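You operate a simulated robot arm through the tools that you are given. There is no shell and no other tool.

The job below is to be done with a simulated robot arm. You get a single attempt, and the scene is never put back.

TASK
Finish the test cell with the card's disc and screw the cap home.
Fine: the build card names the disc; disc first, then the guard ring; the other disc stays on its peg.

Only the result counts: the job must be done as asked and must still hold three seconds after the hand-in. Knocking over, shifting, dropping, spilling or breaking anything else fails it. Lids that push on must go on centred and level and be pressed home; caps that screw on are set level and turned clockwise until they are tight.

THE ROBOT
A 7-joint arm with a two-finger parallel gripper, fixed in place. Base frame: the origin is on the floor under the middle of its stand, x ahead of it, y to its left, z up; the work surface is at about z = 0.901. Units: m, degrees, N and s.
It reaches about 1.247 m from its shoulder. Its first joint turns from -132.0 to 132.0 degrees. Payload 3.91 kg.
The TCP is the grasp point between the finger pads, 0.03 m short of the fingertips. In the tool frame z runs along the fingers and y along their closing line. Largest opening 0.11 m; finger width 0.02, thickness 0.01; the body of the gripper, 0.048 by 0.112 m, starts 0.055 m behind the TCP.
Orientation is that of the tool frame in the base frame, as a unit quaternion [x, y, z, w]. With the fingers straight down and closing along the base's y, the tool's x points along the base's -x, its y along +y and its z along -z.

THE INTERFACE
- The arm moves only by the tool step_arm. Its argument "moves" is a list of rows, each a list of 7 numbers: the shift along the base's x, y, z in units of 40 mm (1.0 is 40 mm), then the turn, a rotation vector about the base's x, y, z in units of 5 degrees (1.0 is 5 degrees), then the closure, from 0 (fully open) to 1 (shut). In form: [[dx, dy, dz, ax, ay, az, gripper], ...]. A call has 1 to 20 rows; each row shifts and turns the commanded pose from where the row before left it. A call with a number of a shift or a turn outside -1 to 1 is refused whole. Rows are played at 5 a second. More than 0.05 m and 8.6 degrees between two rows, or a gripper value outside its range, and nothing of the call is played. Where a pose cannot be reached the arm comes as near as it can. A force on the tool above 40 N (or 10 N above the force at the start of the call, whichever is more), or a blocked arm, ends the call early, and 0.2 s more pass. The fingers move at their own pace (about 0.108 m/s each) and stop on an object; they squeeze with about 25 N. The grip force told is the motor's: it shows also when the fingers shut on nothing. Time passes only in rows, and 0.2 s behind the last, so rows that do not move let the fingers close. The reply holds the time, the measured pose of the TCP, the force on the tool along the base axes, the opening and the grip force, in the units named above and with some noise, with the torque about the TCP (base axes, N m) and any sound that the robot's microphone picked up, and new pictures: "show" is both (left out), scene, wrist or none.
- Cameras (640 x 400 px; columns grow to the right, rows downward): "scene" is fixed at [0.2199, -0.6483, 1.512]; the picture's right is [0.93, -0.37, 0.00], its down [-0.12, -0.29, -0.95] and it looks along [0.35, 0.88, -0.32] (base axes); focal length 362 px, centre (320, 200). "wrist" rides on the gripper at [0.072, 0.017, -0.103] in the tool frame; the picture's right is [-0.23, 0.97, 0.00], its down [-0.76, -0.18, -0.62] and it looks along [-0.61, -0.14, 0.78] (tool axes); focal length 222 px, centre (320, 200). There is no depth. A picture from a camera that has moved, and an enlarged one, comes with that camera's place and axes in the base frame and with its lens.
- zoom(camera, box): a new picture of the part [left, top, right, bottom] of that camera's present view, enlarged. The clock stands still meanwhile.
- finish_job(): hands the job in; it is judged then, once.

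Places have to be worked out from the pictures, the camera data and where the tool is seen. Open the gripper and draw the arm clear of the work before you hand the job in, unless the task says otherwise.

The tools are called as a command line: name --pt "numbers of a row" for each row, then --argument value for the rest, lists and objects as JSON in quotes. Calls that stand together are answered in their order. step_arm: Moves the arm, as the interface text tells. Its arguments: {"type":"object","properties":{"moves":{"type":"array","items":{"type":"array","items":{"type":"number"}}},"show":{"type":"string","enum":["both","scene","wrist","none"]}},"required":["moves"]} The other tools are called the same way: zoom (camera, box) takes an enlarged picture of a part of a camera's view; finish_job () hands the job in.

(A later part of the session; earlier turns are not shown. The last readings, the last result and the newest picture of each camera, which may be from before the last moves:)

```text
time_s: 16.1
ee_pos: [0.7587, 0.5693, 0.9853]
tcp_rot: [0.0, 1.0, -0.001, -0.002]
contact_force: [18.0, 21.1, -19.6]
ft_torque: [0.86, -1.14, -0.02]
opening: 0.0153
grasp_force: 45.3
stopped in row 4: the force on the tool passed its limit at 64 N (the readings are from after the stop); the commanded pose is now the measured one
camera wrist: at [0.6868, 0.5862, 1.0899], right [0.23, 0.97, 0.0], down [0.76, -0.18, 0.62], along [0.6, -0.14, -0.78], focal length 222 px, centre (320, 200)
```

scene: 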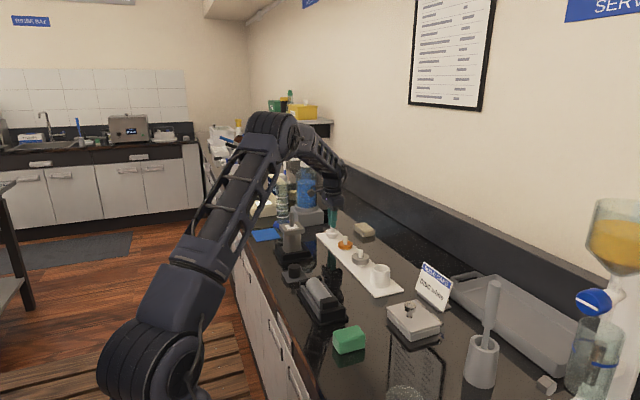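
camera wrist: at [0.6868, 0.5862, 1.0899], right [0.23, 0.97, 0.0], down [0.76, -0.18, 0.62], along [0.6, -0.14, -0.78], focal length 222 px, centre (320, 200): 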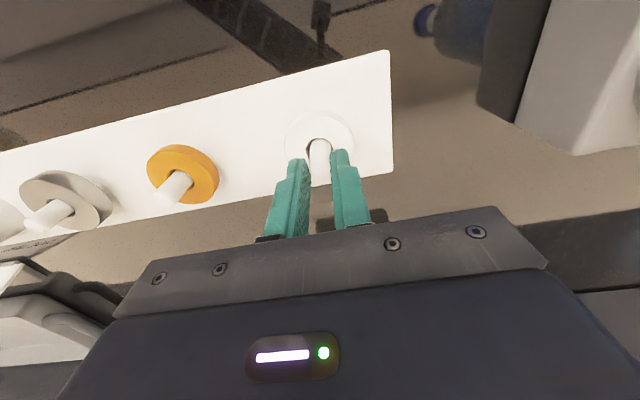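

The tips slipped off the disc's edge and the fingers closed on the peg. I open the fingers right here, then check nothing shifted.

step_arm --pt "0 0 0 0 0 0 0.6" --pt "0 0 0 0 0 0 0.3" --pt "0 0 0 0 0 0 0.3"

zoom --camera "scene" --box '[310, 205, 366, 260]'

zoom --camera "wrist" --box '[230, 90, 430, 210]'

```text
time_s: 16.9
ee_pos: [0.7584, 0.569, 0.9876]
tcp_rot: [0.0, 1.0, -0.002, -0.002]
contact_force: [-0.4, 0.9, -0.3]
ft_torque: [0.02, -0.02, -0.04]
opening: 0.0769
grasp_force: 0.1
camera wrist: at [0.6857, 0.585, 1.0919], right [0.23, 0.97, 0.0], down [0.76, -0.18, 0.62], along [0.6, -0.14, -0.78], focal length 222 px, centre (320, 200)
```

scene: 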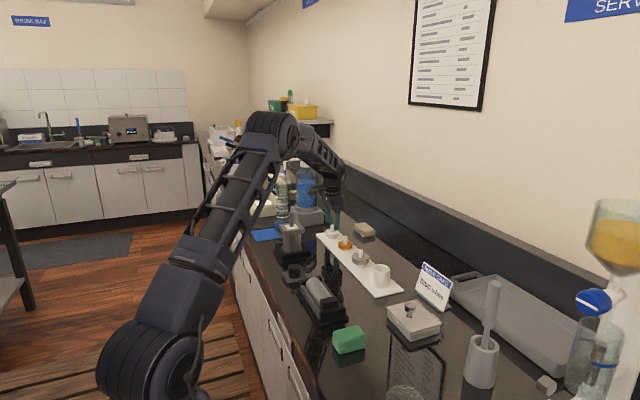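
wrist: 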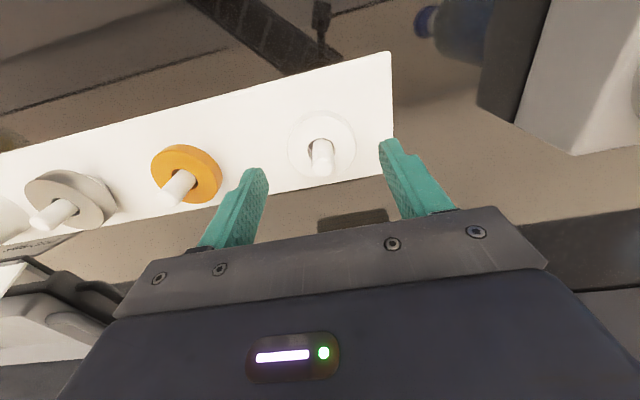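

```text
7.27 times, centred on (338, 232) of scene
camera zoom: at [0.2199, -0.6483, 1.512], right [0.93, -0.37, 0.0], down [-0.12, -0.29, -0.95], along [0.35, 0.88, -0.32], focal length 2632 px, centre (189, -36)
```

zoom: 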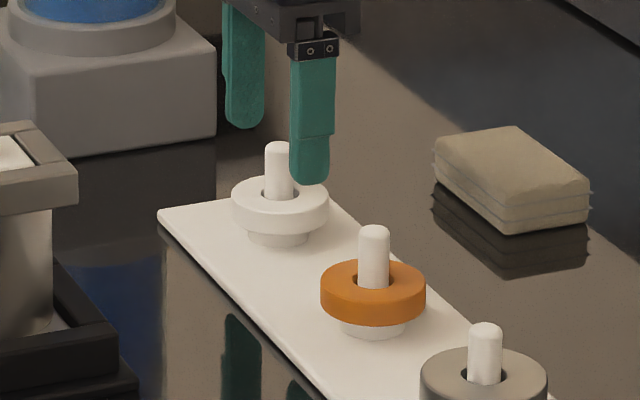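

```text
3.20 times, centred on (330, 150) of wrist
camera zoom: at [0.6857, 0.585, 1.0919], right [0.23, 0.97, 0.0], down [0.76, -0.18, 0.62], along [0.6, -0.14, -0.78], focal length 711 px, centre (288, 360)
```

zoom: 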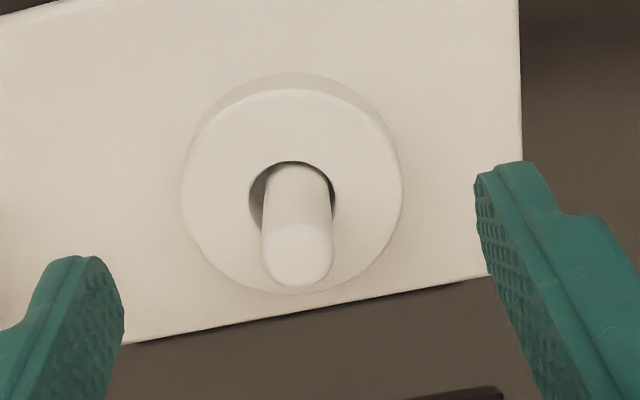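

Strip, pegs and the other parts are unmoved, and the disc sits back on its peg. The strip top is ≈0.908, so I can go ~7 mm deeper for a proper pad grip; first I open fully and descend.

step_arm --pt "-0.02 0 -0.5 0 0 0 0.2" --pt "0 0 -0.3 0 0 0 0.2" --pt "0 0 -0.2 0 0 0 0.2" --pt "0 0 0 0 0 0 0.2"

zoom --camera "wrist" --box '[230, 110, 430, 230]'

zoom --camera "scene" --box '[318, 215, 358, 250]'

```text
time_s: 17.9
ee_pos: [0.7579, 0.5686, 0.9482]
tcp_rot: [0.0, 1.0, -0.002, -0.001]
contact_force: [-0.3, 0.5, 0.3]
ft_torque: [0.02, -0.03, 0.0]
opening: 0.0879
grasp_force: 0.1
camera wrist: at [0.6857, 0.5853, 1.0522], right [0.23, 0.97, 0.0], down [0.76, -0.18, 0.62], along [0.6, -0.14, -0.78], focal length 222 px, centre (320, 200)
```

scene: 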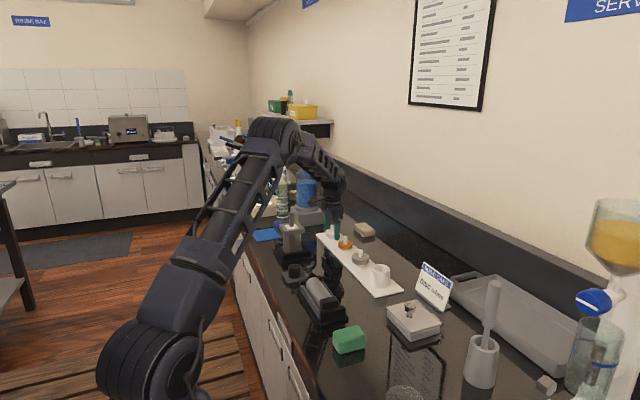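
wrist: 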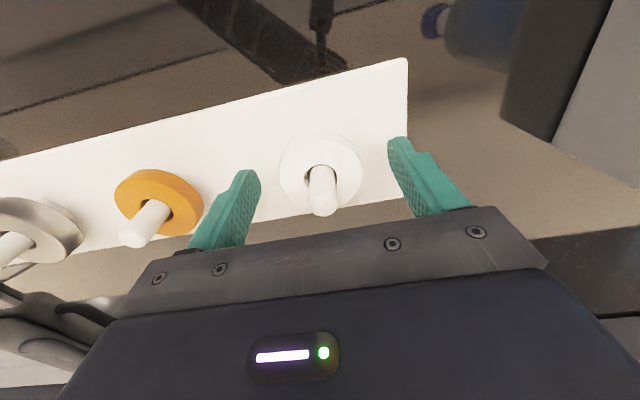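

```text
3.20 times, centred on (330, 170) of wrist
camera zoom: at [0.6857, 0.5853, 1.0522], right [0.23, 0.97, 0.0], down [0.76, -0.18, 0.62], along [0.6, -0.14, -0.78], focal length 711 px, centre (288, 296)
```

zoom: 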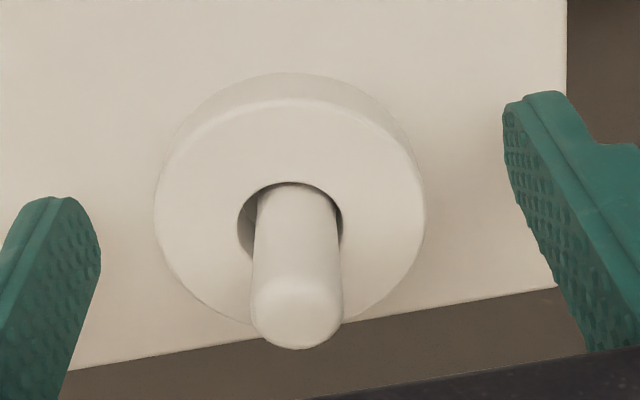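

```text
11.43 times, centred on (338, 232) of scene
camera zoom: at [0.2199, -0.6483, 1.512], right [0.93, -0.37, 0.0], down [-0.12, -0.29, -0.95], along [0.35, 0.88, -0.32], focal length 4136 px, centre (114, -171)
```

zoom: 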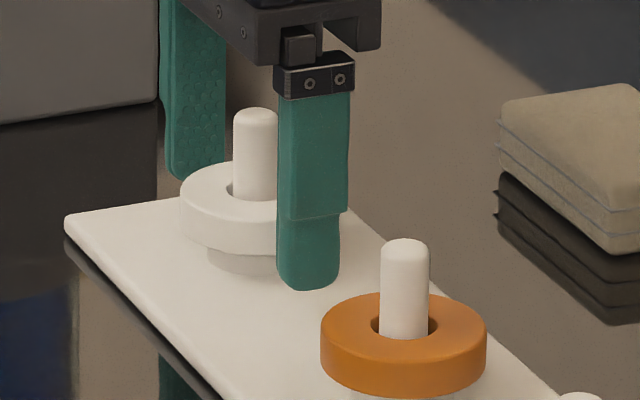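

Now 4 mm lower still (tips ≈0.9145, clear of the strip), then close in stages.

step_arm --pt "0 0 -0.09 0 0 0 0.2" --pt "0 0 0 0 0 0 0.45" --pt "0 0 0 0 0 0 0.5" --pt "0 0 0 0 0 0 0.53" --pt "0 0 0 0 0 0 0.7" --pt "0 0 0 0 0 0 1" --pt "0 0 0 0 0 0 1" --show "wrist"

zoom --camera "wrist" --box '[230, 110, 430, 230]'

zoom --camera "scene" --box '[318, 215, 358, 250]'

```text
time_s: 19.5
ee_pos: [0.7574, 0.5684, 0.9448]
tcp_rot: [0.001, 1.0, -0.002, -0.001]
contact_force: [-0.2, 0.3, -0.8]
ft_torque: [-0.01, -0.03, -0.01]
opening: 0.0526
grasp_force: 25.4
camera wrist: at [0.6862, 0.5851, 1.0487], right [0.23, 0.97, 0.0], down [0.76, -0.18, 0.62], along [0.6, -0.14, -0.78], focal length 222 px, centre (320, 200)
```

wrist: 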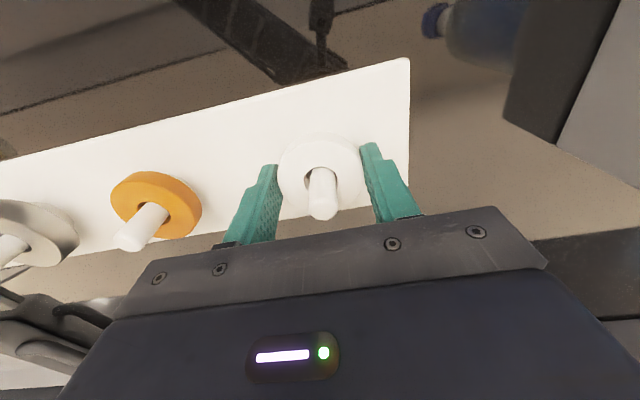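

```text
3.20 times, centred on (330, 170) of wrist
camera zoom: at [0.6862, 0.5851, 1.0487], right [0.23, 0.97, 0.0], down [0.76, -0.18, 0.62], along [0.6, -0.14, -0.78], focal length 711 px, centre (288, 296)
```

zoom: 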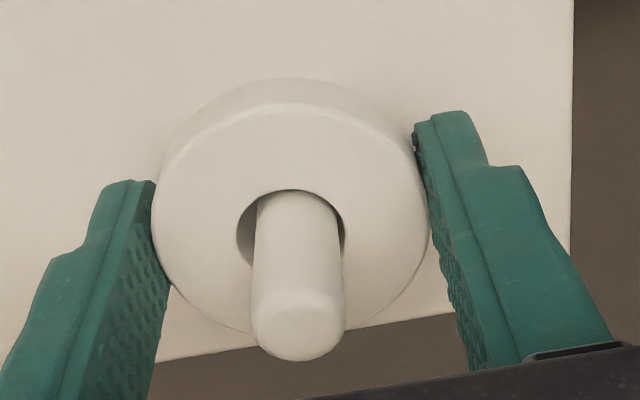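

```text
11.43 times, centred on (338, 232) of scene
camera zoom: at [0.2199, -0.6483, 1.512], right [0.93, -0.37, 0.0], down [-0.12, -0.29, -0.95], along [0.35, 0.88, -0.32], focal length 4136 px, centre (114, -171)
```

zoom: 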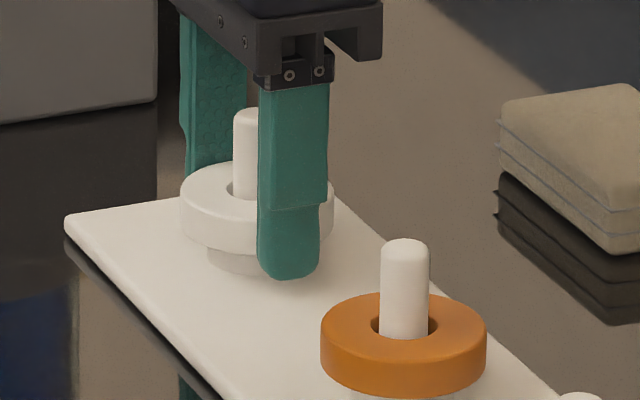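

The grip is now deeper and x-aligned. I lift 8 mm and check whether the disc comes with the fingers.

step_arm --pt "0 0 0.1 0 0 0 1" --pt "0 0 0.1 0 0 0 1" --pt "0 0 0 0 0 0 1" --show "wrist"

zoom --camera "scene" --box '[318, 215, 358, 250]'

```text
time_s: 20.3
ee_pos: [0.7566, 0.5683, 0.9521]
tcp_rot: [0.0, 1.0, -0.002, -0.002]
contact_force: [0.9, -0.1, -1.3]
ft_torque: [-0.04, 0.01, 0.05]
opening: 0.0529
grasp_force: 25.6
camera wrist: at [0.6852, 0.585, 1.0569], right [0.23, 0.97, 0.0], down [0.76, -0.18, 0.62], along [0.6, -0.14, -0.78], focal length 222 px, centre (320, 200)
```

wrist: 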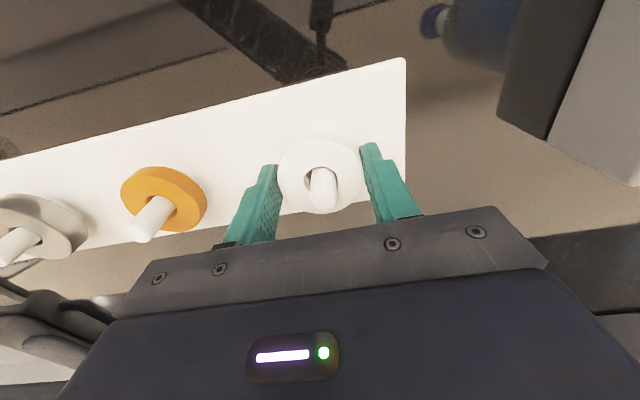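

```text
11.43 times, centred on (338, 232) of scene
camera zoom: at [0.2199, -0.6483, 1.512], right [0.93, -0.37, 0.0], down [-0.12, -0.29, -0.95], along [0.35, 0.88, -0.32], focal length 4136 px, centre (114, -171)
```

zoom: 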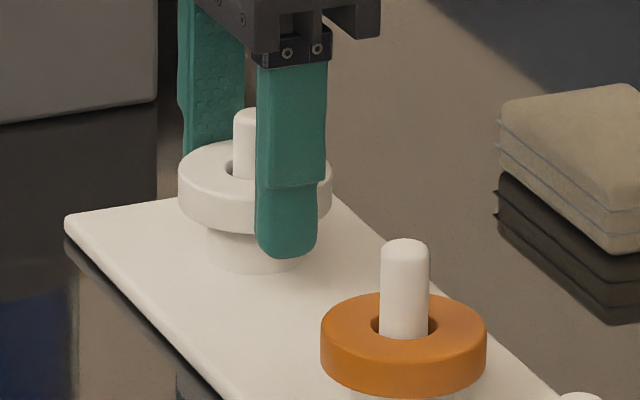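

The disc rises with the fingers and stays level. I continue lifting slowly off the peg.

step_arm --pt "0 0 0.15 0 0 0 1" --pt "0 0 0.15 0 0 0 1" --pt "0 0 0.2 0 0 0 1" --pt "0 0 0.2 0 0 0 1" --pt "0 0 0.2 0 0 0 1" --pt "0 0 0.2 0 0 0 1" --pt "0 0 0.2 0 0 0 1" --pt "0 0 0 0 0 0 1" --show "wrist"

zoom --camera "scene" --box '[310, 195, 366, 250]'

```text
time_s: 22.1
ee_pos: [0.7561, 0.5685, 1.0038]
tcp_rot: [0.0, 1.0, 0.0, -0.002]
contact_force: [-0.2, 0.4, -0.3]
ft_torque: [0.01, 0.0, 0.01]
opening: 0.0527
grasp_force: 25.0
camera wrist: at [0.6846, 0.5851, 1.1082], right [0.23, 0.97, 0.0], down [0.76, -0.18, 0.62], along [0.6, -0.14, -0.78], focal length 222 px, centre (320, 200)
```

wrist: 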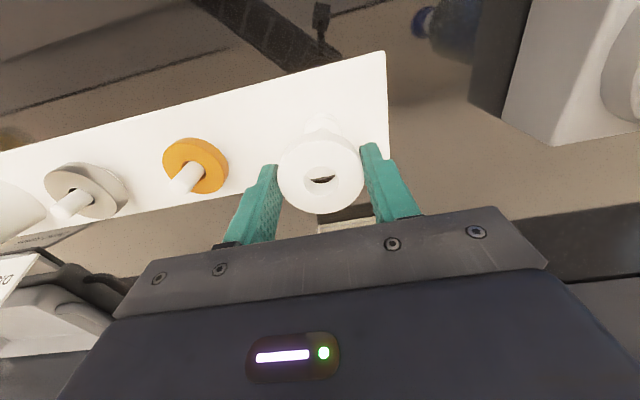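

```text
7.27 times, centred on (338, 222) of scene
camera zoom: at [0.2199, -0.6483, 1.512], right [0.93, -0.37, 0.0], down [-0.12, -0.29, -0.95], along [0.35, 0.88, -0.32], focal length 2632 px, centre (189, 36)
```

zoom: 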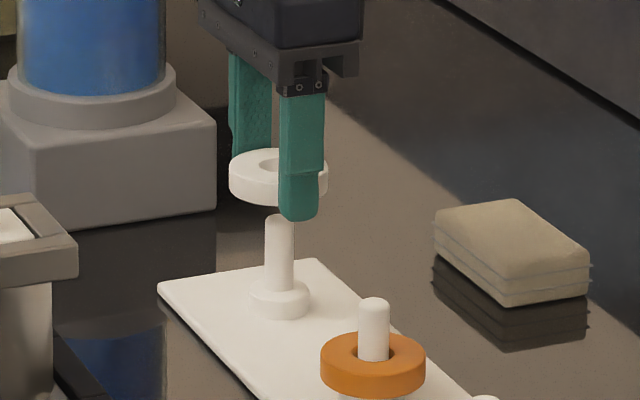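

The disc is off the peg. I measure its position and tilt in the hand.

zoom --camera "wrist" --box '[260, 120, 390, 220]'

zoom --camera "scene" --box '[320, 205, 350, 230]'

```text
4.00 times, centred on (325, 170) of wrist
camera zoom: at [0.6846, 0.5851, 1.1082], right [0.23, 0.97, 0.0], down [0.76, -0.18, 0.62], along [0.6, -0.14, -0.78], focal length 888 px, centre (300, 320)
```

zoom: 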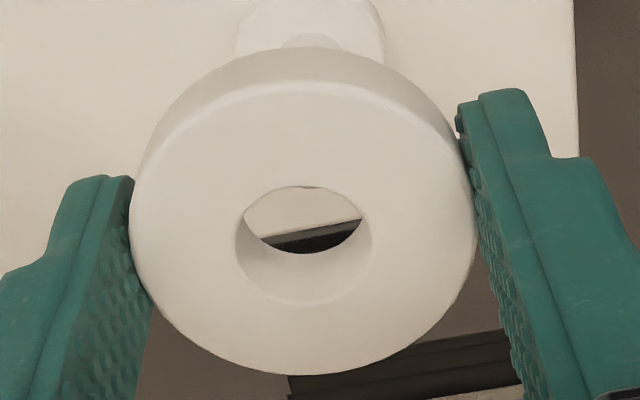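

```text
16.00 times, centred on (335, 218) of scene
camera zoom: at [0.2199, -0.6483, 1.512], right [0.93, -0.37, 0.0], down [-0.12, -0.29, -0.95], along [0.35, 0.88, -0.32], focal length 5790 px, centre (80, -80)
```

zoom: 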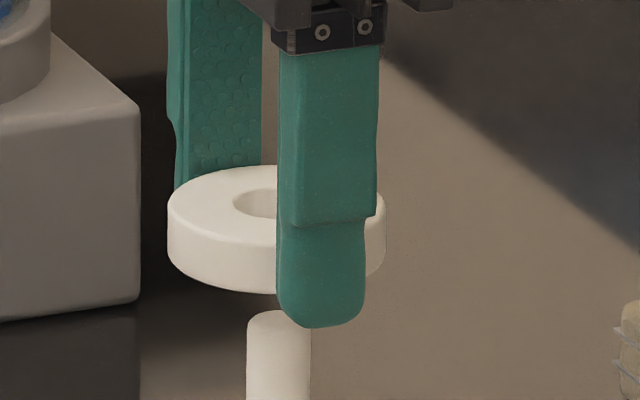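

The disc is level and centred in the pads (offset ≈ -1 mm in x). I lift to carrying height and move over the stud.

step_arm --pt "0 0 0.7 0 0 0 1" --pt "0 0 0.75 0 0 0 1" --pt "0 0 0.75 0 0 0 1" --pt "0 0 0.7 0 0 0 1" --pt "-0.5 -0.19 0 0 0 0 1" --pt "-0.6 -0.22 0 0 0 0 1" --pt "-0.6 -0.22 0 0 0 0 1" --pt "-0.6 -0.22 0 0 0 0 1" --pt "-0.6 -0.22 0 0 0 0 1" --pt "-0.6 -0.22 0 0 0 0 1" --pt "-0.6 -0.22 0 0 0 0 1" --pt "-0.5 -0.2 0 0 0 0 1" --pt "0 0 0 0 0 0 1" --pt "0 0 0 0 0 0 1"

zoom --camera "wrist" --box '[260, 120, 390, 220]'

zoom --camera "scene" --box '[265, 190, 321, 260]'

```text
time_s: 25.1
ee_pos: [0.5711, 0.4984, 1.1215]
tcp_rot: [-0.001, 1.0, -0.002, -0.002]
contact_force: [-1.1, 0.1, -0.6]
ft_torque: [-0.01, 0.02, 0.0]
opening: 0.053
grasp_force: 25.2
camera wrist: at [0.4992, 0.5155, 1.2267], right [0.23, 0.97, 0.0], down [0.76, -0.18, 0.62], along [0.6, -0.14, -0.78], focal length 222 px, centre (320, 200)
```

scene: 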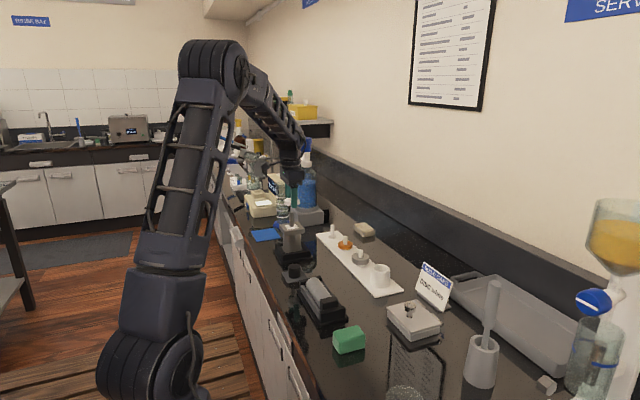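
wrist: 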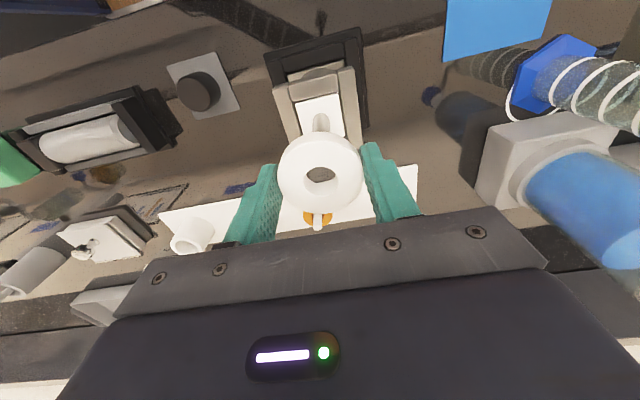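

```text
4.00 times, centred on (325, 170) of wrist
camera zoom: at [0.4992, 0.5155, 1.2267], right [0.23, 0.97, 0.0], down [0.76, -0.18, 0.62], along [0.6, -0.14, -0.78], focal length 888 px, centre (300, 320)
```

zoom: 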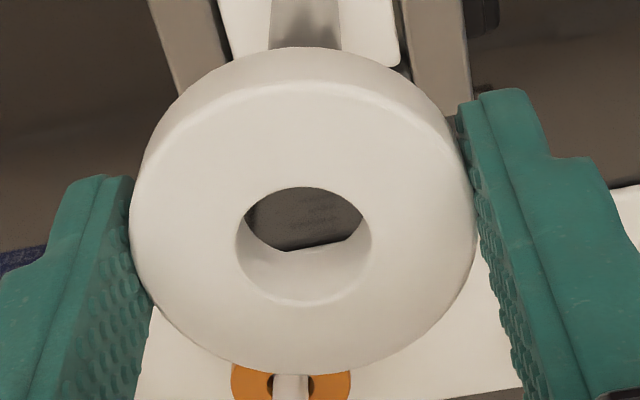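

```text
5.71 times, centred on (293, 225) of scene
camera zoom: at [0.2199, -0.6483, 1.512], right [0.93, -0.37, 0.0], down [-0.12, -0.29, -0.95], along [0.35, 0.88, -0.32], focal length 2068 px, centre (474, 57)
```

zoom: 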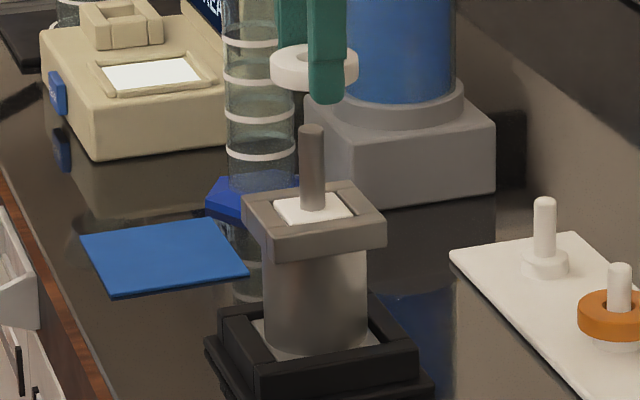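

The disc is over the stud; from the pictures it wants about −1.7 mm in x and +1.1 mm in y. I correct and lower gently until the stud enters the hole.

step_arm --pt "-0.042 0.03 0 0 0 0 1" --pt "0 0 -0.25 0 0 0 1" --pt "0 0 -0.25 0 0 0 1" --pt "0 0 -0.15 0 0 0 1" --pt "0 0 -0.1 0 0 0 1" --pt "0 0 -0.1 0 0 0 1" --pt "0 0 -0.1 0 0 0 1" --pt "0 0 0 0 0 0 1" --show "wrist"

zoom --camera "wrist" --box '[260, 120, 390, 220]'

zoom --camera "scene" --box '[270, 200, 312, 250]'

```text
time_s: 26.9
ee_pos: [0.5713, 0.501, 1.0822]
tcp_rot: [0.001, 1.0, -0.001, -0.001]
contact_force: [-0.8, -0.5, 0.0]
ft_torque: [0.04, 0.0, 0.0]
opening: 0.0526
grasp_force: 25.4
camera wrist: at [0.4991, 0.5176, 1.186], right [0.23, 0.97, 0.0], down [0.76, -0.18, 0.62], along [0.6, -0.14, -0.78], focal length 222 px, centre (320, 200)
```

wrist: 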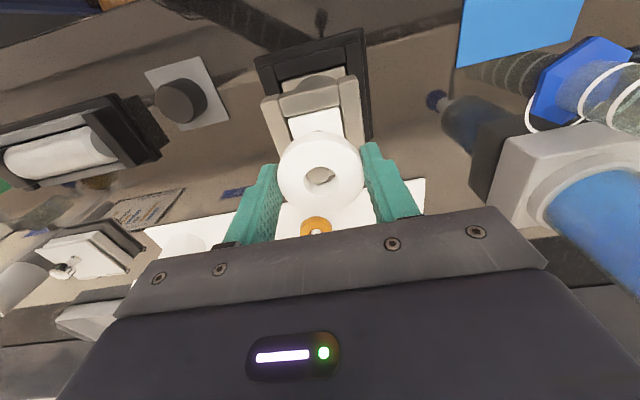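

```text
4.00 times, centred on (325, 170) of wrist
camera zoom: at [0.4991, 0.5176, 1.186], right [0.23, 0.97, 0.0], down [0.76, -0.18, 0.62], along [0.6, -0.14, -0.78], focal length 888 px, centre (300, 320)
```

zoom: 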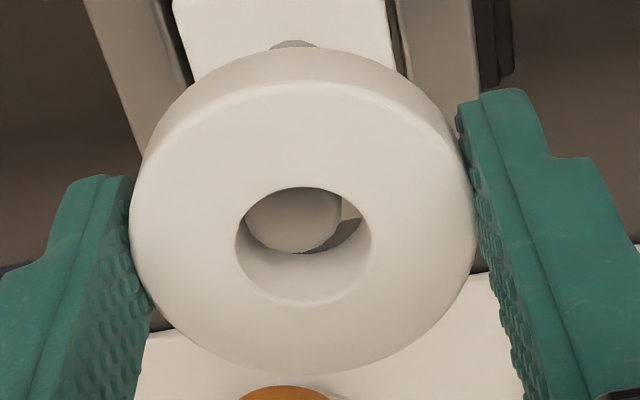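

```text
8.00 times, centred on (291, 225) of scene
camera zoom: at [0.2199, -0.6483, 1.512], right [0.93, -0.37, 0.0], down [-0.12, -0.29, -0.95], along [0.35, 0.88, -0.32], focal length 2895 px, centre (552, 0)
```

zoom: 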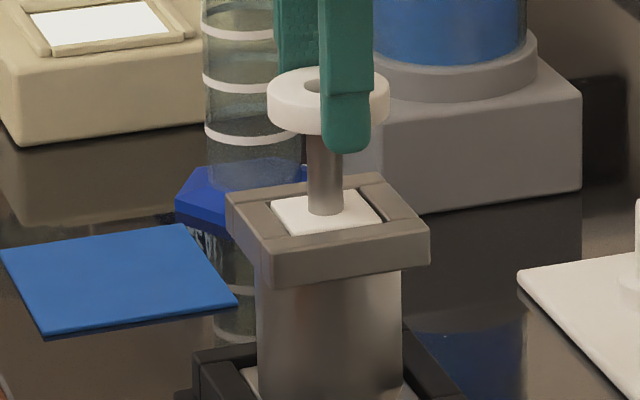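

Through the hole I can see the stud top, sitting about 2 mm toward −x and 1 mm toward −y of the hole's axis. I correct that and continue down along the stud.

step_arm --pt "-0.055 -0.022 0 0 0 0 1" --pt "0 0 -0.12 0 0 0 1" --pt "0 0 -0.12 0 0 0 1" --pt "0 0 -0.12 0 0 0 1" --pt "0 0 -0.12 0 0 0 1" --pt "0 0 -0.12 0 0 0 1" --pt "0 0 0 0 0 0 1" --show "wrist"

zoom --camera "wrist" --box '[260, 120, 390, 220]'

zoom --camera "scene" --box '[275, 210, 310, 245]'

```text
time_s: 28.5
ee_pos: [0.5688, 0.4996, 1.0584]
tcp_rot: [-0.001, 1.0, -0.002, -0.002]
contact_force: [-0.3, 0.2, 0.1]
ft_torque: [0.03, 0.01, -0.03]
opening: 0.0529
grasp_force: 24.4
camera wrist: at [0.4971, 0.5164, 1.1621], right [0.23, 0.97, 0.0], down [0.76, -0.18, 0.62], along [0.6, -0.14, -0.78], focal length 222 px, centre (320, 200)
```

wrist: 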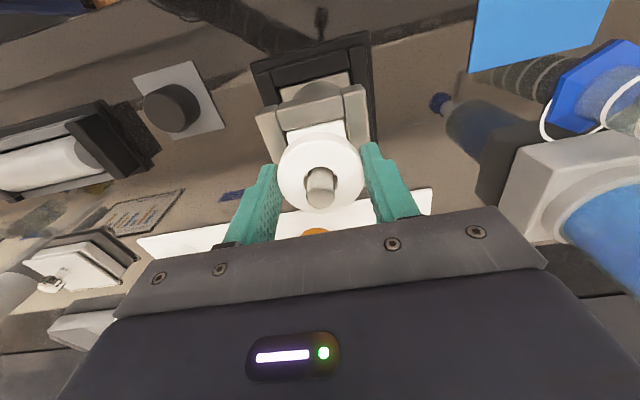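

```text
4.00 times, centred on (325, 170) of wrist
camera zoom: at [0.4971, 0.5164, 1.1621], right [0.23, 0.97, 0.0], down [0.76, -0.18, 0.62], along [0.6, -0.14, -0.78], focal length 888 px, centre (300, 320)
```

zoom: 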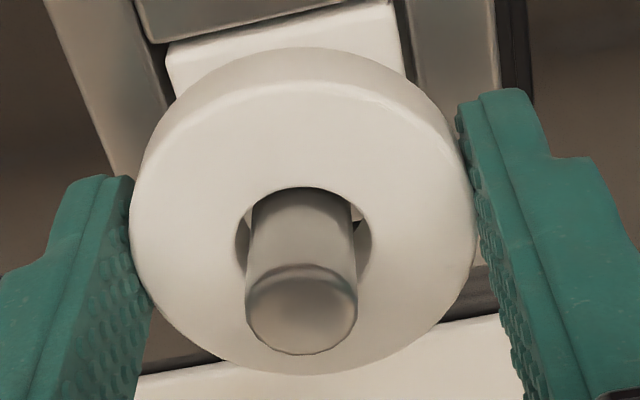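

```text
11.43 times, centred on (292, 228) of scene
camera zoom: at [0.2199, -0.6483, 1.512], right [0.93, -0.37, 0.0], down [-0.12, -0.29, -0.95], along [0.35, 0.88, -0.32], focal length 4136 px, centre (634, -114)
```

zoom: 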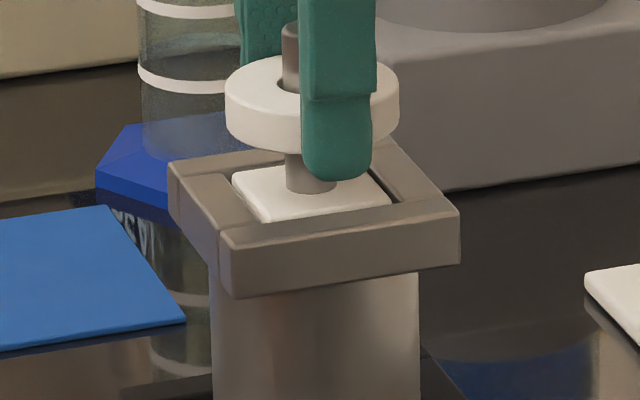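

The stud is through the hole with room all round. I lower about 7 mm more so the tips are just above the frame, then look again before releasing.

step_arm --pt "0 0 -0.06 0 0 0 1" --pt "0 0 -0.06 0 0 0 1" --pt "0 0 -0.05 0 0 0 1" --pt "0 0 0 0 0 0 1" --show "none"

zoom --camera "wrist" --box '[260, 120, 390, 220]'

zoom --camera "scene" --box '[275, 210, 310, 245]'

```text
time_s: 29.5
ee_pos: [0.5684, 0.5004, 1.0517]
tcp_rot: [0.0, 1.0, -0.001, -0.001]
contact_force: [0.9, 0.2, -0.7]
ft_torque: [-0.02, -0.01, -0.01]
opening: 0.0527
grasp_force: 25.2
```

```text
4.00 times, centred on (325, 170) of wrist
camera zoom: at [0.4967, 0.5162, 1.1553], right [0.23, 0.97, 0.0], down [0.76, -0.18, 0.62], along [0.6, -0.14, -0.78], focal length 888 px, centre (300, 320)
```

zoom: 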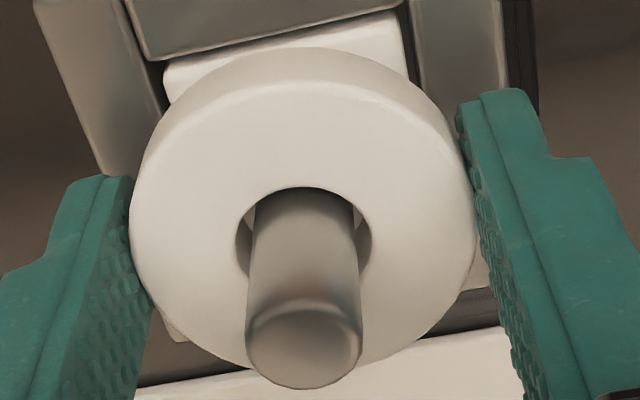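

```text
11.43 times, centred on (292, 228) of scene
camera zoom: at [0.2199, -0.6483, 1.512], right [0.93, -0.37, 0.0], down [-0.12, -0.29, -0.95], along [0.35, 0.88, -0.32], focal length 4136 px, centre (634, -114)
```

zoom: 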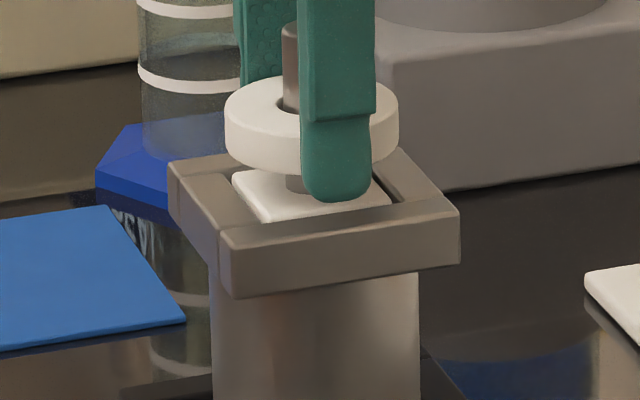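

Tips are ~3 mm above the frame and the disc ~10 mm above it. I go 1.5 mm lower and ease the fingers open slowly so the disc slides down the stud.

step_arm --pt "0 0 -0.04 0 0 0 1" --pt "0 0 0 0 0 0 0.53" --pt "0 0 0 0 0 0 0.51" --pt "0 0 0 0 0 0 0.49" --pt "0 0 0 0 0 0 0.47" --pt "0 0 0 0 0 0 0.45" --pt "0 0 0 0 0 0 0.45" --show "none"

zoom --camera "wrist" --box '[260, 120, 390, 220]'

zoom --camera "scene" --box '[275, 210, 310, 245]'

```text
time_s: 31.1
ee_pos: [0.5684, 0.4999, 1.0489]
tcp_rot: [0.001, 1.0, -0.003, -0.001]
contact_force: [0.1, 0.7, 0.4]
ft_torque: [0.01, -0.01, 0.01]
opening: 0.0605
grasp_force: 0.0
```

```text
4.00 times, centred on (325, 170) of wrist
camera zoom: at [0.4964, 0.5166, 1.1535], right [0.23, 0.97, 0.0], down [0.76, -0.18, 0.62], along [0.6, -0.14, -0.78], focal length 888 px, centre (300, 320)
```

zoom: 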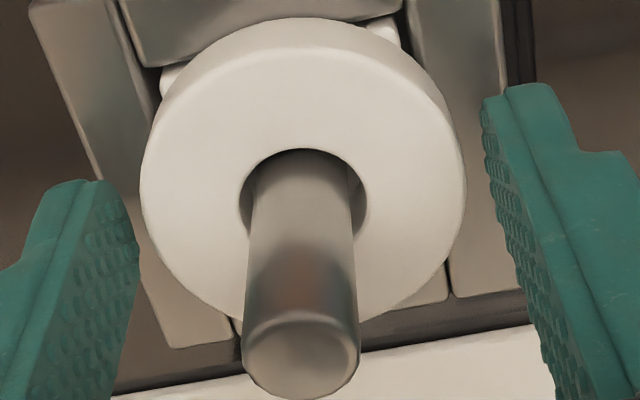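

```text
11.43 times, centred on (292, 228) of scene
camera zoom: at [0.2199, -0.6483, 1.512], right [0.93, -0.37, 0.0], down [-0.12, -0.29, -0.95], along [0.35, 0.88, -0.32], focal length 4136 px, centre (634, -114)
```

zoom: 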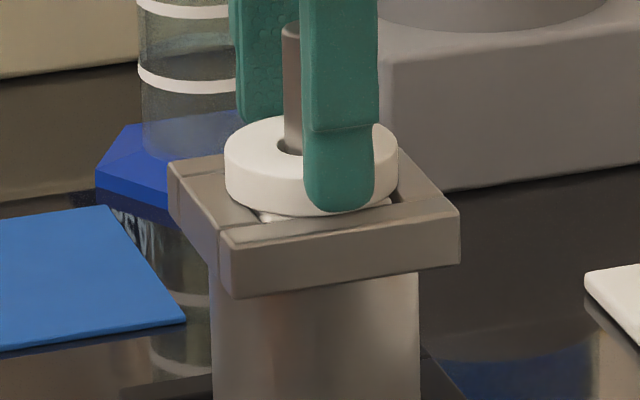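

The disc has settled flat on the head around the stud. I open wider, withdraw straight up, and go view the guard ring.

step_arm --pt "0 0 0 0 0 0 0.3" --pt "0 0 0.3 0 0 0 0.3" --pt "0 0 0.6 0 0 0 0.2" --pt "0 0 0.9 0 0 0 0.1" --pt "0 0 0.7 0 0 0 0" --pt "0.56 -0.85 0 0 0 0 0" --pt "0.56 -0.85 0 0 0 0 0" --pt "0.56 -0.85 0 0 0 0 0" --pt "0.56 -0.85 0 0 0 0 0" --pt "0.56 -0.85 0 0 0 0 0" --pt "0 0 -0.7 0 0 0 0" --pt "0 0 -0.6 0 0 0 0" --pt "0 0 0 0 0 0 0"

zoom --camera "wrist" --box '[288, 130, 368, 200]'

zoom --camera "scene" --box '[275, 210, 310, 245]'

zoom --camera "scene" --box '[335, 235, 385, 275]'

```text
time_s: 33.9
ee_pos: [0.681, 0.3305, 1.0959]
tcp_rot: [0.0, 1.0, -0.002, -0.001]
contact_force: [-0.6, 1.0, 0.0]
ft_torque: [-0.01, 0.01, 0.03]
opening: 0.1103
grasp_force: 0.1
camera wrist: at [0.6086, 0.3479, 1.2004], right [0.23, 0.97, 0.0], down [0.76, -0.18, 0.62], along [0.6, -0.14, -0.78], focal length 222 px, centre (320, 200)
```

scene: 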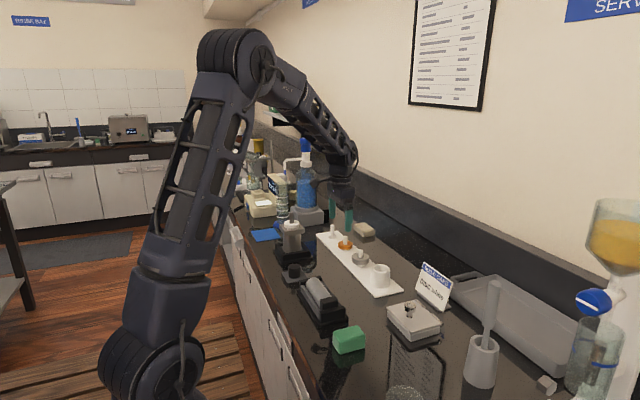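
wrist: 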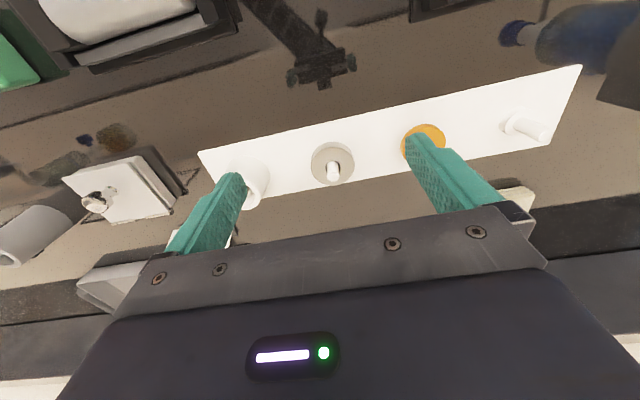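

```text
5.71 times, centred on (328, 165) of wrist
camera zoom: at [0.6086, 0.3479, 1.2004], right [0.23, 0.97, 0.0], down [0.76, -0.18, 0.62], along [0.6, -0.14, -0.78], focal length 1269 px, centre (274, 400)
```

zoom: 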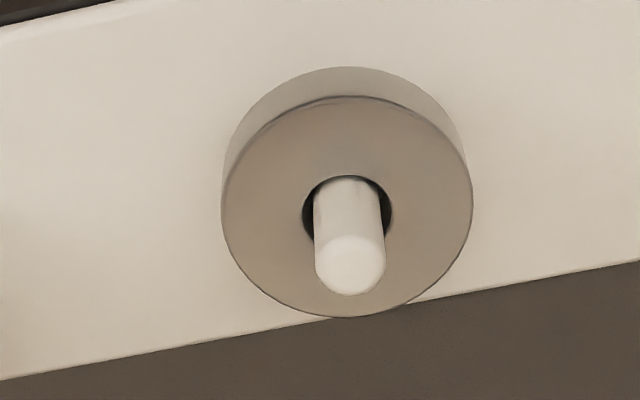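

```text
11.43 times, centred on (292, 228) of scene
camera zoom: at [0.2199, -0.6483, 1.512], right [0.93, -0.37, 0.0], down [-0.12, -0.29, -0.95], along [0.35, 0.88, -0.32], focal length 4136 px, centre (634, -114)
```

zoom: 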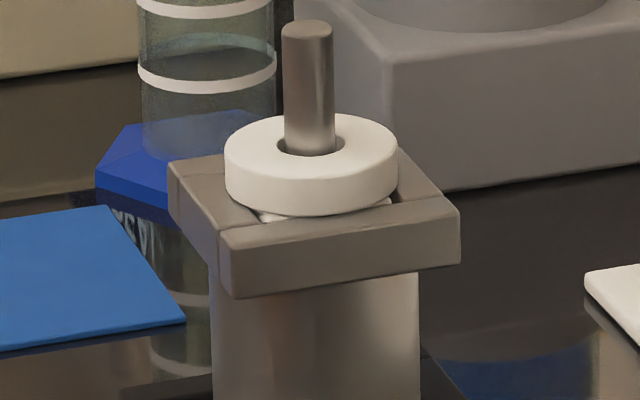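

```text
10.00 times, centred on (360, 255) of scene
camera zoom: at [0.2199, -0.6483, 1.512], right [0.93, -0.37, 0.0], down [-0.12, -0.29, -0.95], along [0.35, 0.88, -0.32], focal length 3619 px, centre (-80, -350)
```

zoom: 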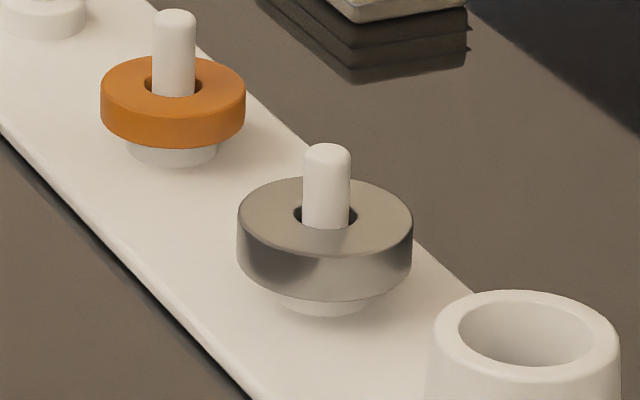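

The disc lies flat and concentric on the cell. The guard ring is at ≈(0.7585, 0.3295), top ≈0.940, ⌀≈60 mm, ≈16.5 mm thick. I move over it and descend partway.

step_arm --pt "0.97 -0.015 0 0 0 0 0" --pt "0.97 -0.015 0 0 0 0 0" --pt "0 0 -1 0 0 0 0" --pt "0 0 -1 0 0 0 0" --pt "0 0 -0.9 0 0 0 0.1" --pt "0 0 0 0 0 0 0.2" --pt "0 0 0 0 0 0 0.2"

zoom --camera "wrist" --box '[230, 90, 430, 230]'

zoom --camera "scene" --box '[335, 230, 395, 290]'

```text
time_s: 35.5
ee_pos: [0.7609, 0.3292, 0.9818]
tcp_rot: [0.0, 1.0, -0.002, -0.001]
contact_force: [0.4, 0.3, -0.5]
ft_torque: [0.0, 0.01, 0.01]
opening: 0.088
grasp_force: 0.2
camera wrist: at [0.6889, 0.3459, 1.0851], right [0.23, 0.97, 0.0], down [0.76, -0.18, 0.62], along [0.6, -0.14, -0.78], focal length 222 px, centre (320, 200)
```

scene: 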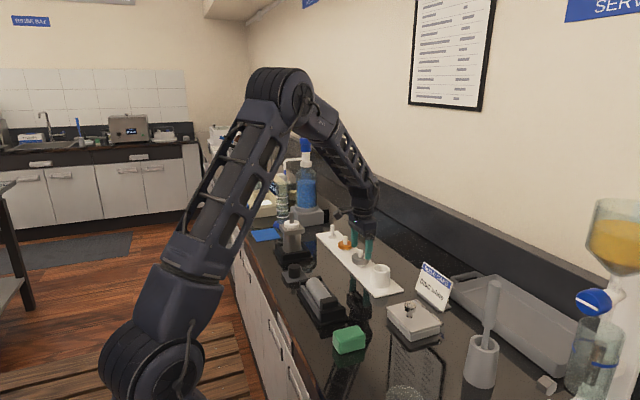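
wrist: 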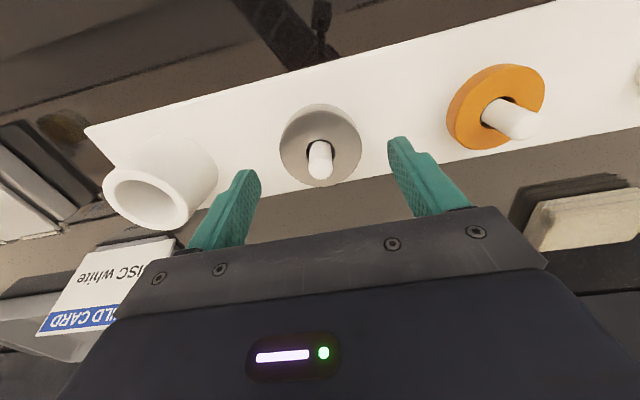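

```text
2.86 times, centred on (330, 160) of wrist
camera zoom: at [0.6889, 0.3459, 1.0851], right [0.23, 0.97, 0.0], down [0.76, -0.18, 0.62], along [0.6, -0.14, -0.78], focal length 635 px, centre (291, 314)
```

zoom: 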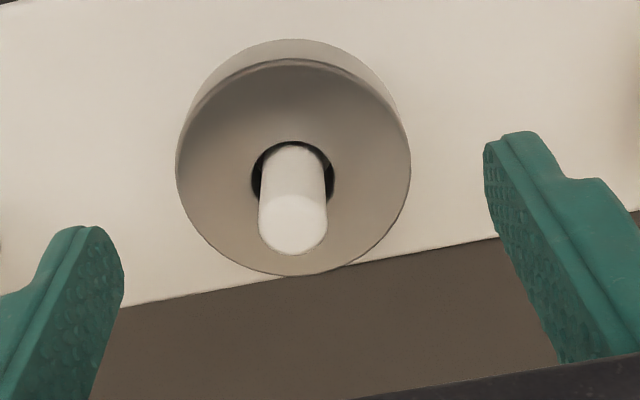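

```text
6.67 times, centred on (365, 260) of scene
camera zoom: at [0.2199, -0.6483, 1.512], right [0.93, -0.37, 0.0], down [-0.12, -0.29, -0.95], along [0.35, 0.88, -0.32], focal length 2412 px, centre (20, -200)
```

zoom: 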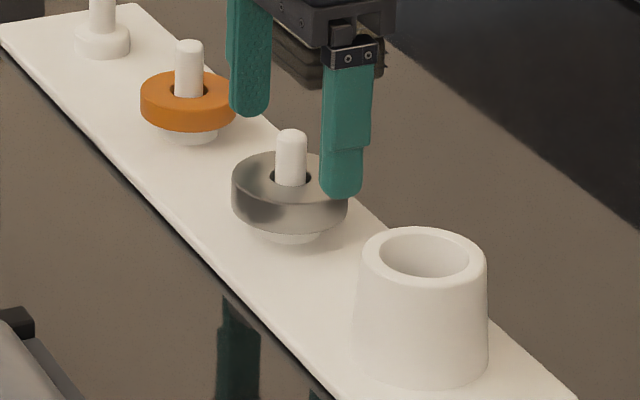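

The ring sits centred between the fingers to within ~1.5 mm. I descend the last 37 mm and close in stages.

step_arm --pt "-0.03 0.01 -0.4 0 0 0 0.2" --pt "0 0 -0.3 0 0 0 0.2" --pt "0 0 -0.23 0 0 0 0.2" --pt "0 0 0 0 0 0 0.4" --pt "0 0 0 0 0 0 0.43" --pt "0 0 0 0 0 0 0.46" --pt "0 0 0 0 0 0 0.6" --pt "0 0 0 0 0 0 1" --pt "0 0 0 0 0 0 1" --show "wrist"

zoom --camera "wrist" --box '[230, 90, 430, 230]'

zoom --camera "scene" --box '[335, 230, 395, 290]'

```text
time_s: 37.5
ee_pos: [0.7577, 0.3296, 0.9448]
tcp_rot: [0.0, 1.0, -0.002, -0.002]
contact_force: [-0.2, 0.8, -0.6]
ft_torque: [-0.01, -0.01, 0.01]
opening: 0.0596
grasp_force: 24.9
camera wrist: at [0.6855, 0.3459, 1.0486], right [0.23, 0.97, 0.0], down [0.76, -0.18, 0.62], along [0.6, -0.14, -0.78], focal length 222 px, centre (320, 200)
```

wrist: 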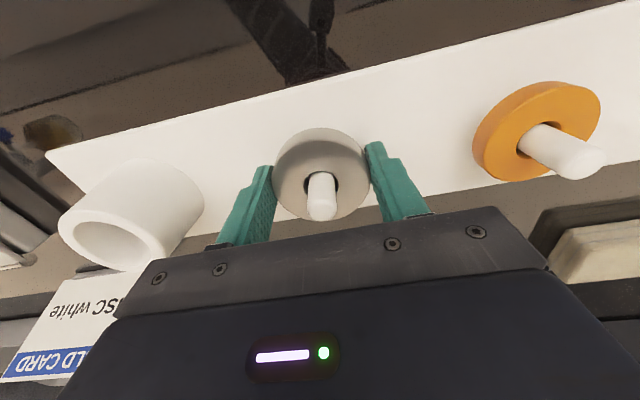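

```text
2.86 times, centred on (330, 160) of wrist
camera zoom: at [0.6855, 0.3459, 1.0486], right [0.23, 0.97, 0.0], down [0.76, -0.18, 0.62], along [0.6, -0.14, -0.78], focal length 635 px, centre (291, 314)
```

zoom: 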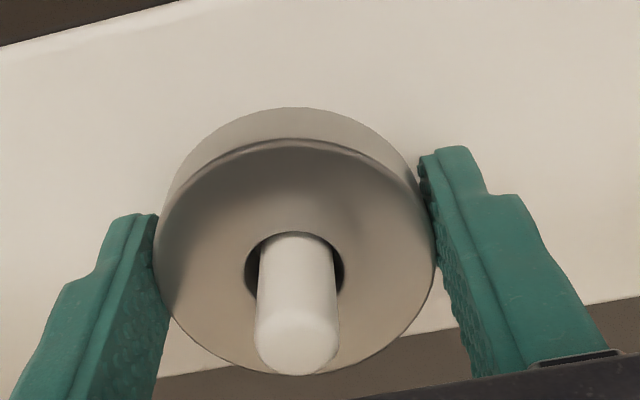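

```text
6.67 times, centred on (365, 260) of scene
camera zoom: at [0.2199, -0.6483, 1.512], right [0.93, -0.37, 0.0], down [-0.12, -0.29, -0.95], along [0.35, 0.88, -0.32], focal length 2412 px, centre (20, -200)
```

zoom: 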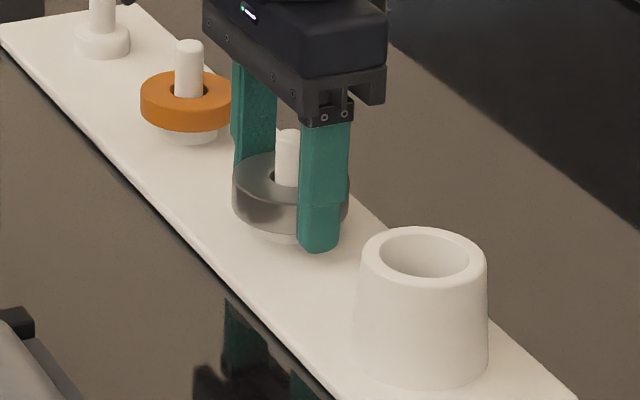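

The ring is gripped (59.6 mm, 25 N). I lift 8 mm slowly and check that it follows.

step_arm --pt "0 0 0.1 0 0 0 1" --pt "0 0 0.1 0 0 0 1" --pt "0 0 0 0 0 0 1" --show "none"

zoom --camera "scene" --box '[335, 230, 395, 290]'

```text
time_s: 38.3
ee_pos: [0.7586, 0.3286, 0.9521]
tcp_rot: [0.0, 1.0, -0.002, -0.002]
contact_force: [0.5, 0.3, -2.2]
ft_torque: [0.01, -0.02, 0.01]
opening: 0.0595
grasp_force: 24.8
```

```text
6.67 times, centred on (365, 260) of scene
camera zoom: at [0.2199, -0.6483, 1.512], right [0.93, -0.37, 0.0], down [-0.12, -0.29, -0.95], along [0.35, 0.88, -0.32], focal length 2412 px, centre (20, -200)
```

zoom: 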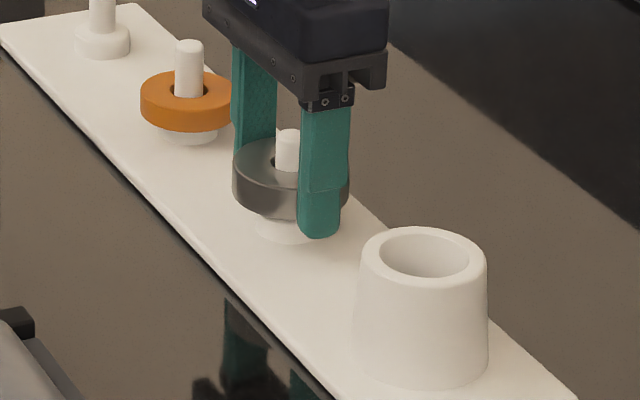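

The ring follows. I keep lifting it clear of its peg and then to carrying height.

step_arm --pt "0 0 0.15 0 0 0 1" --pt "0 0 0.15 0 0 0 1" --pt "0 0 0.2 0 0 0 1" --pt "0 0 0.2 0 0 0 1" --pt "0 0 0.2 0 0 0 1" --pt "0 0 0.3 0 0 0 1" --pt "0 0 0.5 0 0 0 1" --pt "0 0 0.6 0 0 0 1" --pt "0 0 0.7 0 0 0 1" --pt "0 0 0.7 0 0 0 1" --pt "0 0 0.6 0 0 0 1" --pt "0 0 0 0 0 0 1"

zoom --camera "wrist" --box '[260, 120, 390, 220]'

zoom --camera "scene" --box '[340, 190, 400, 280]'

```text
time_s: 40.9
ee_pos: [0.7577, 0.3284, 1.1246]
tcp_rot: [0.0, 1.0, -0.001, -0.002]
contact_force: [0.0, 0.9, -2.4]
ft_torque: [-0.02, 0.02, -0.02]
opening: 0.0595
grasp_force: 25.4
camera wrist: at [0.6855, 0.3448, 1.2288], right [0.23, 0.97, 0.0], down [0.76, -0.18, 0.62], along [0.6, -0.14, -0.78], focal length 222 px, centre (320, 200)
```

scene: 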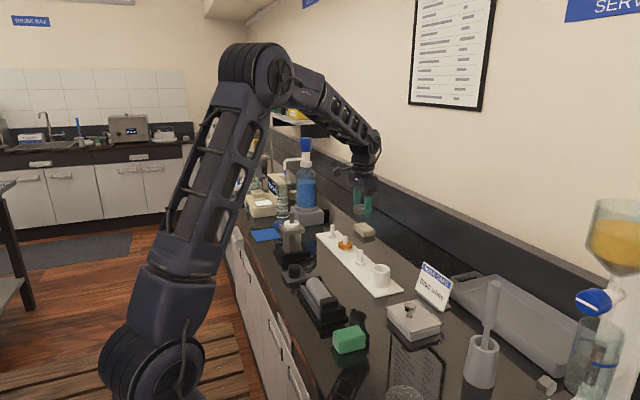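
wrist: 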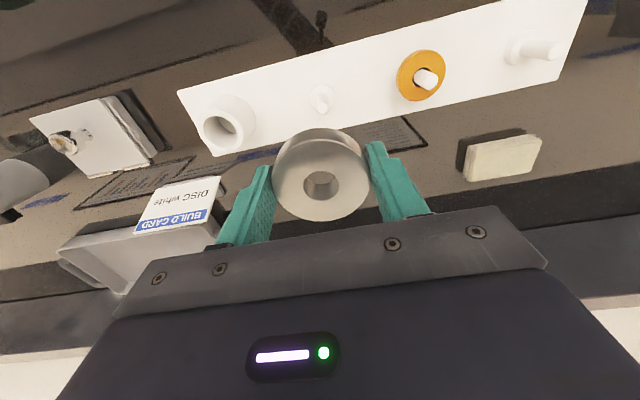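

```text
4.00 times, centred on (325, 170) of wrist
camera zoom: at [0.6855, 0.3448, 1.2288], right [0.23, 0.97, 0.0], down [0.76, -0.18, 0.62], along [0.6, -0.14, -0.78], focal length 888 px, centre (300, 320)
```

zoom: 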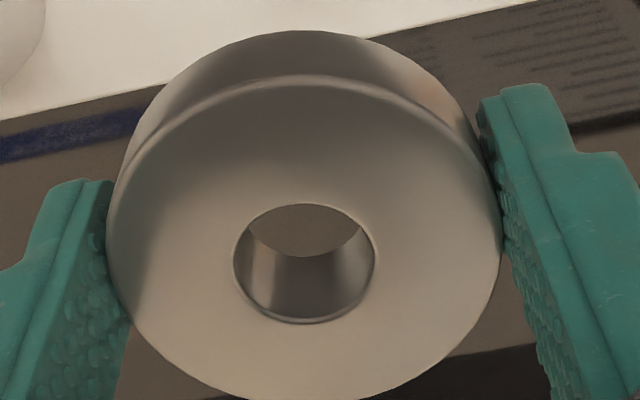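

```text
4.44 times, centred on (370, 235) of scene
camera zoom: at [0.2199, -0.6483, 1.512], right [0.93, -0.37, 0.0], down [-0.12, -0.29, -0.95], along [0.35, 0.88, -0.32], focal length 1608 px, centre (98, 44)
```

zoom: 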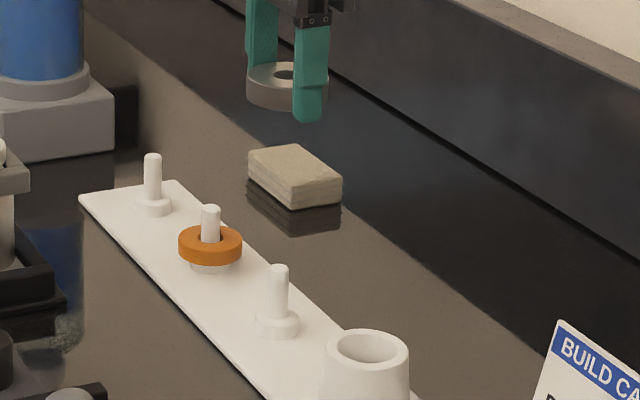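

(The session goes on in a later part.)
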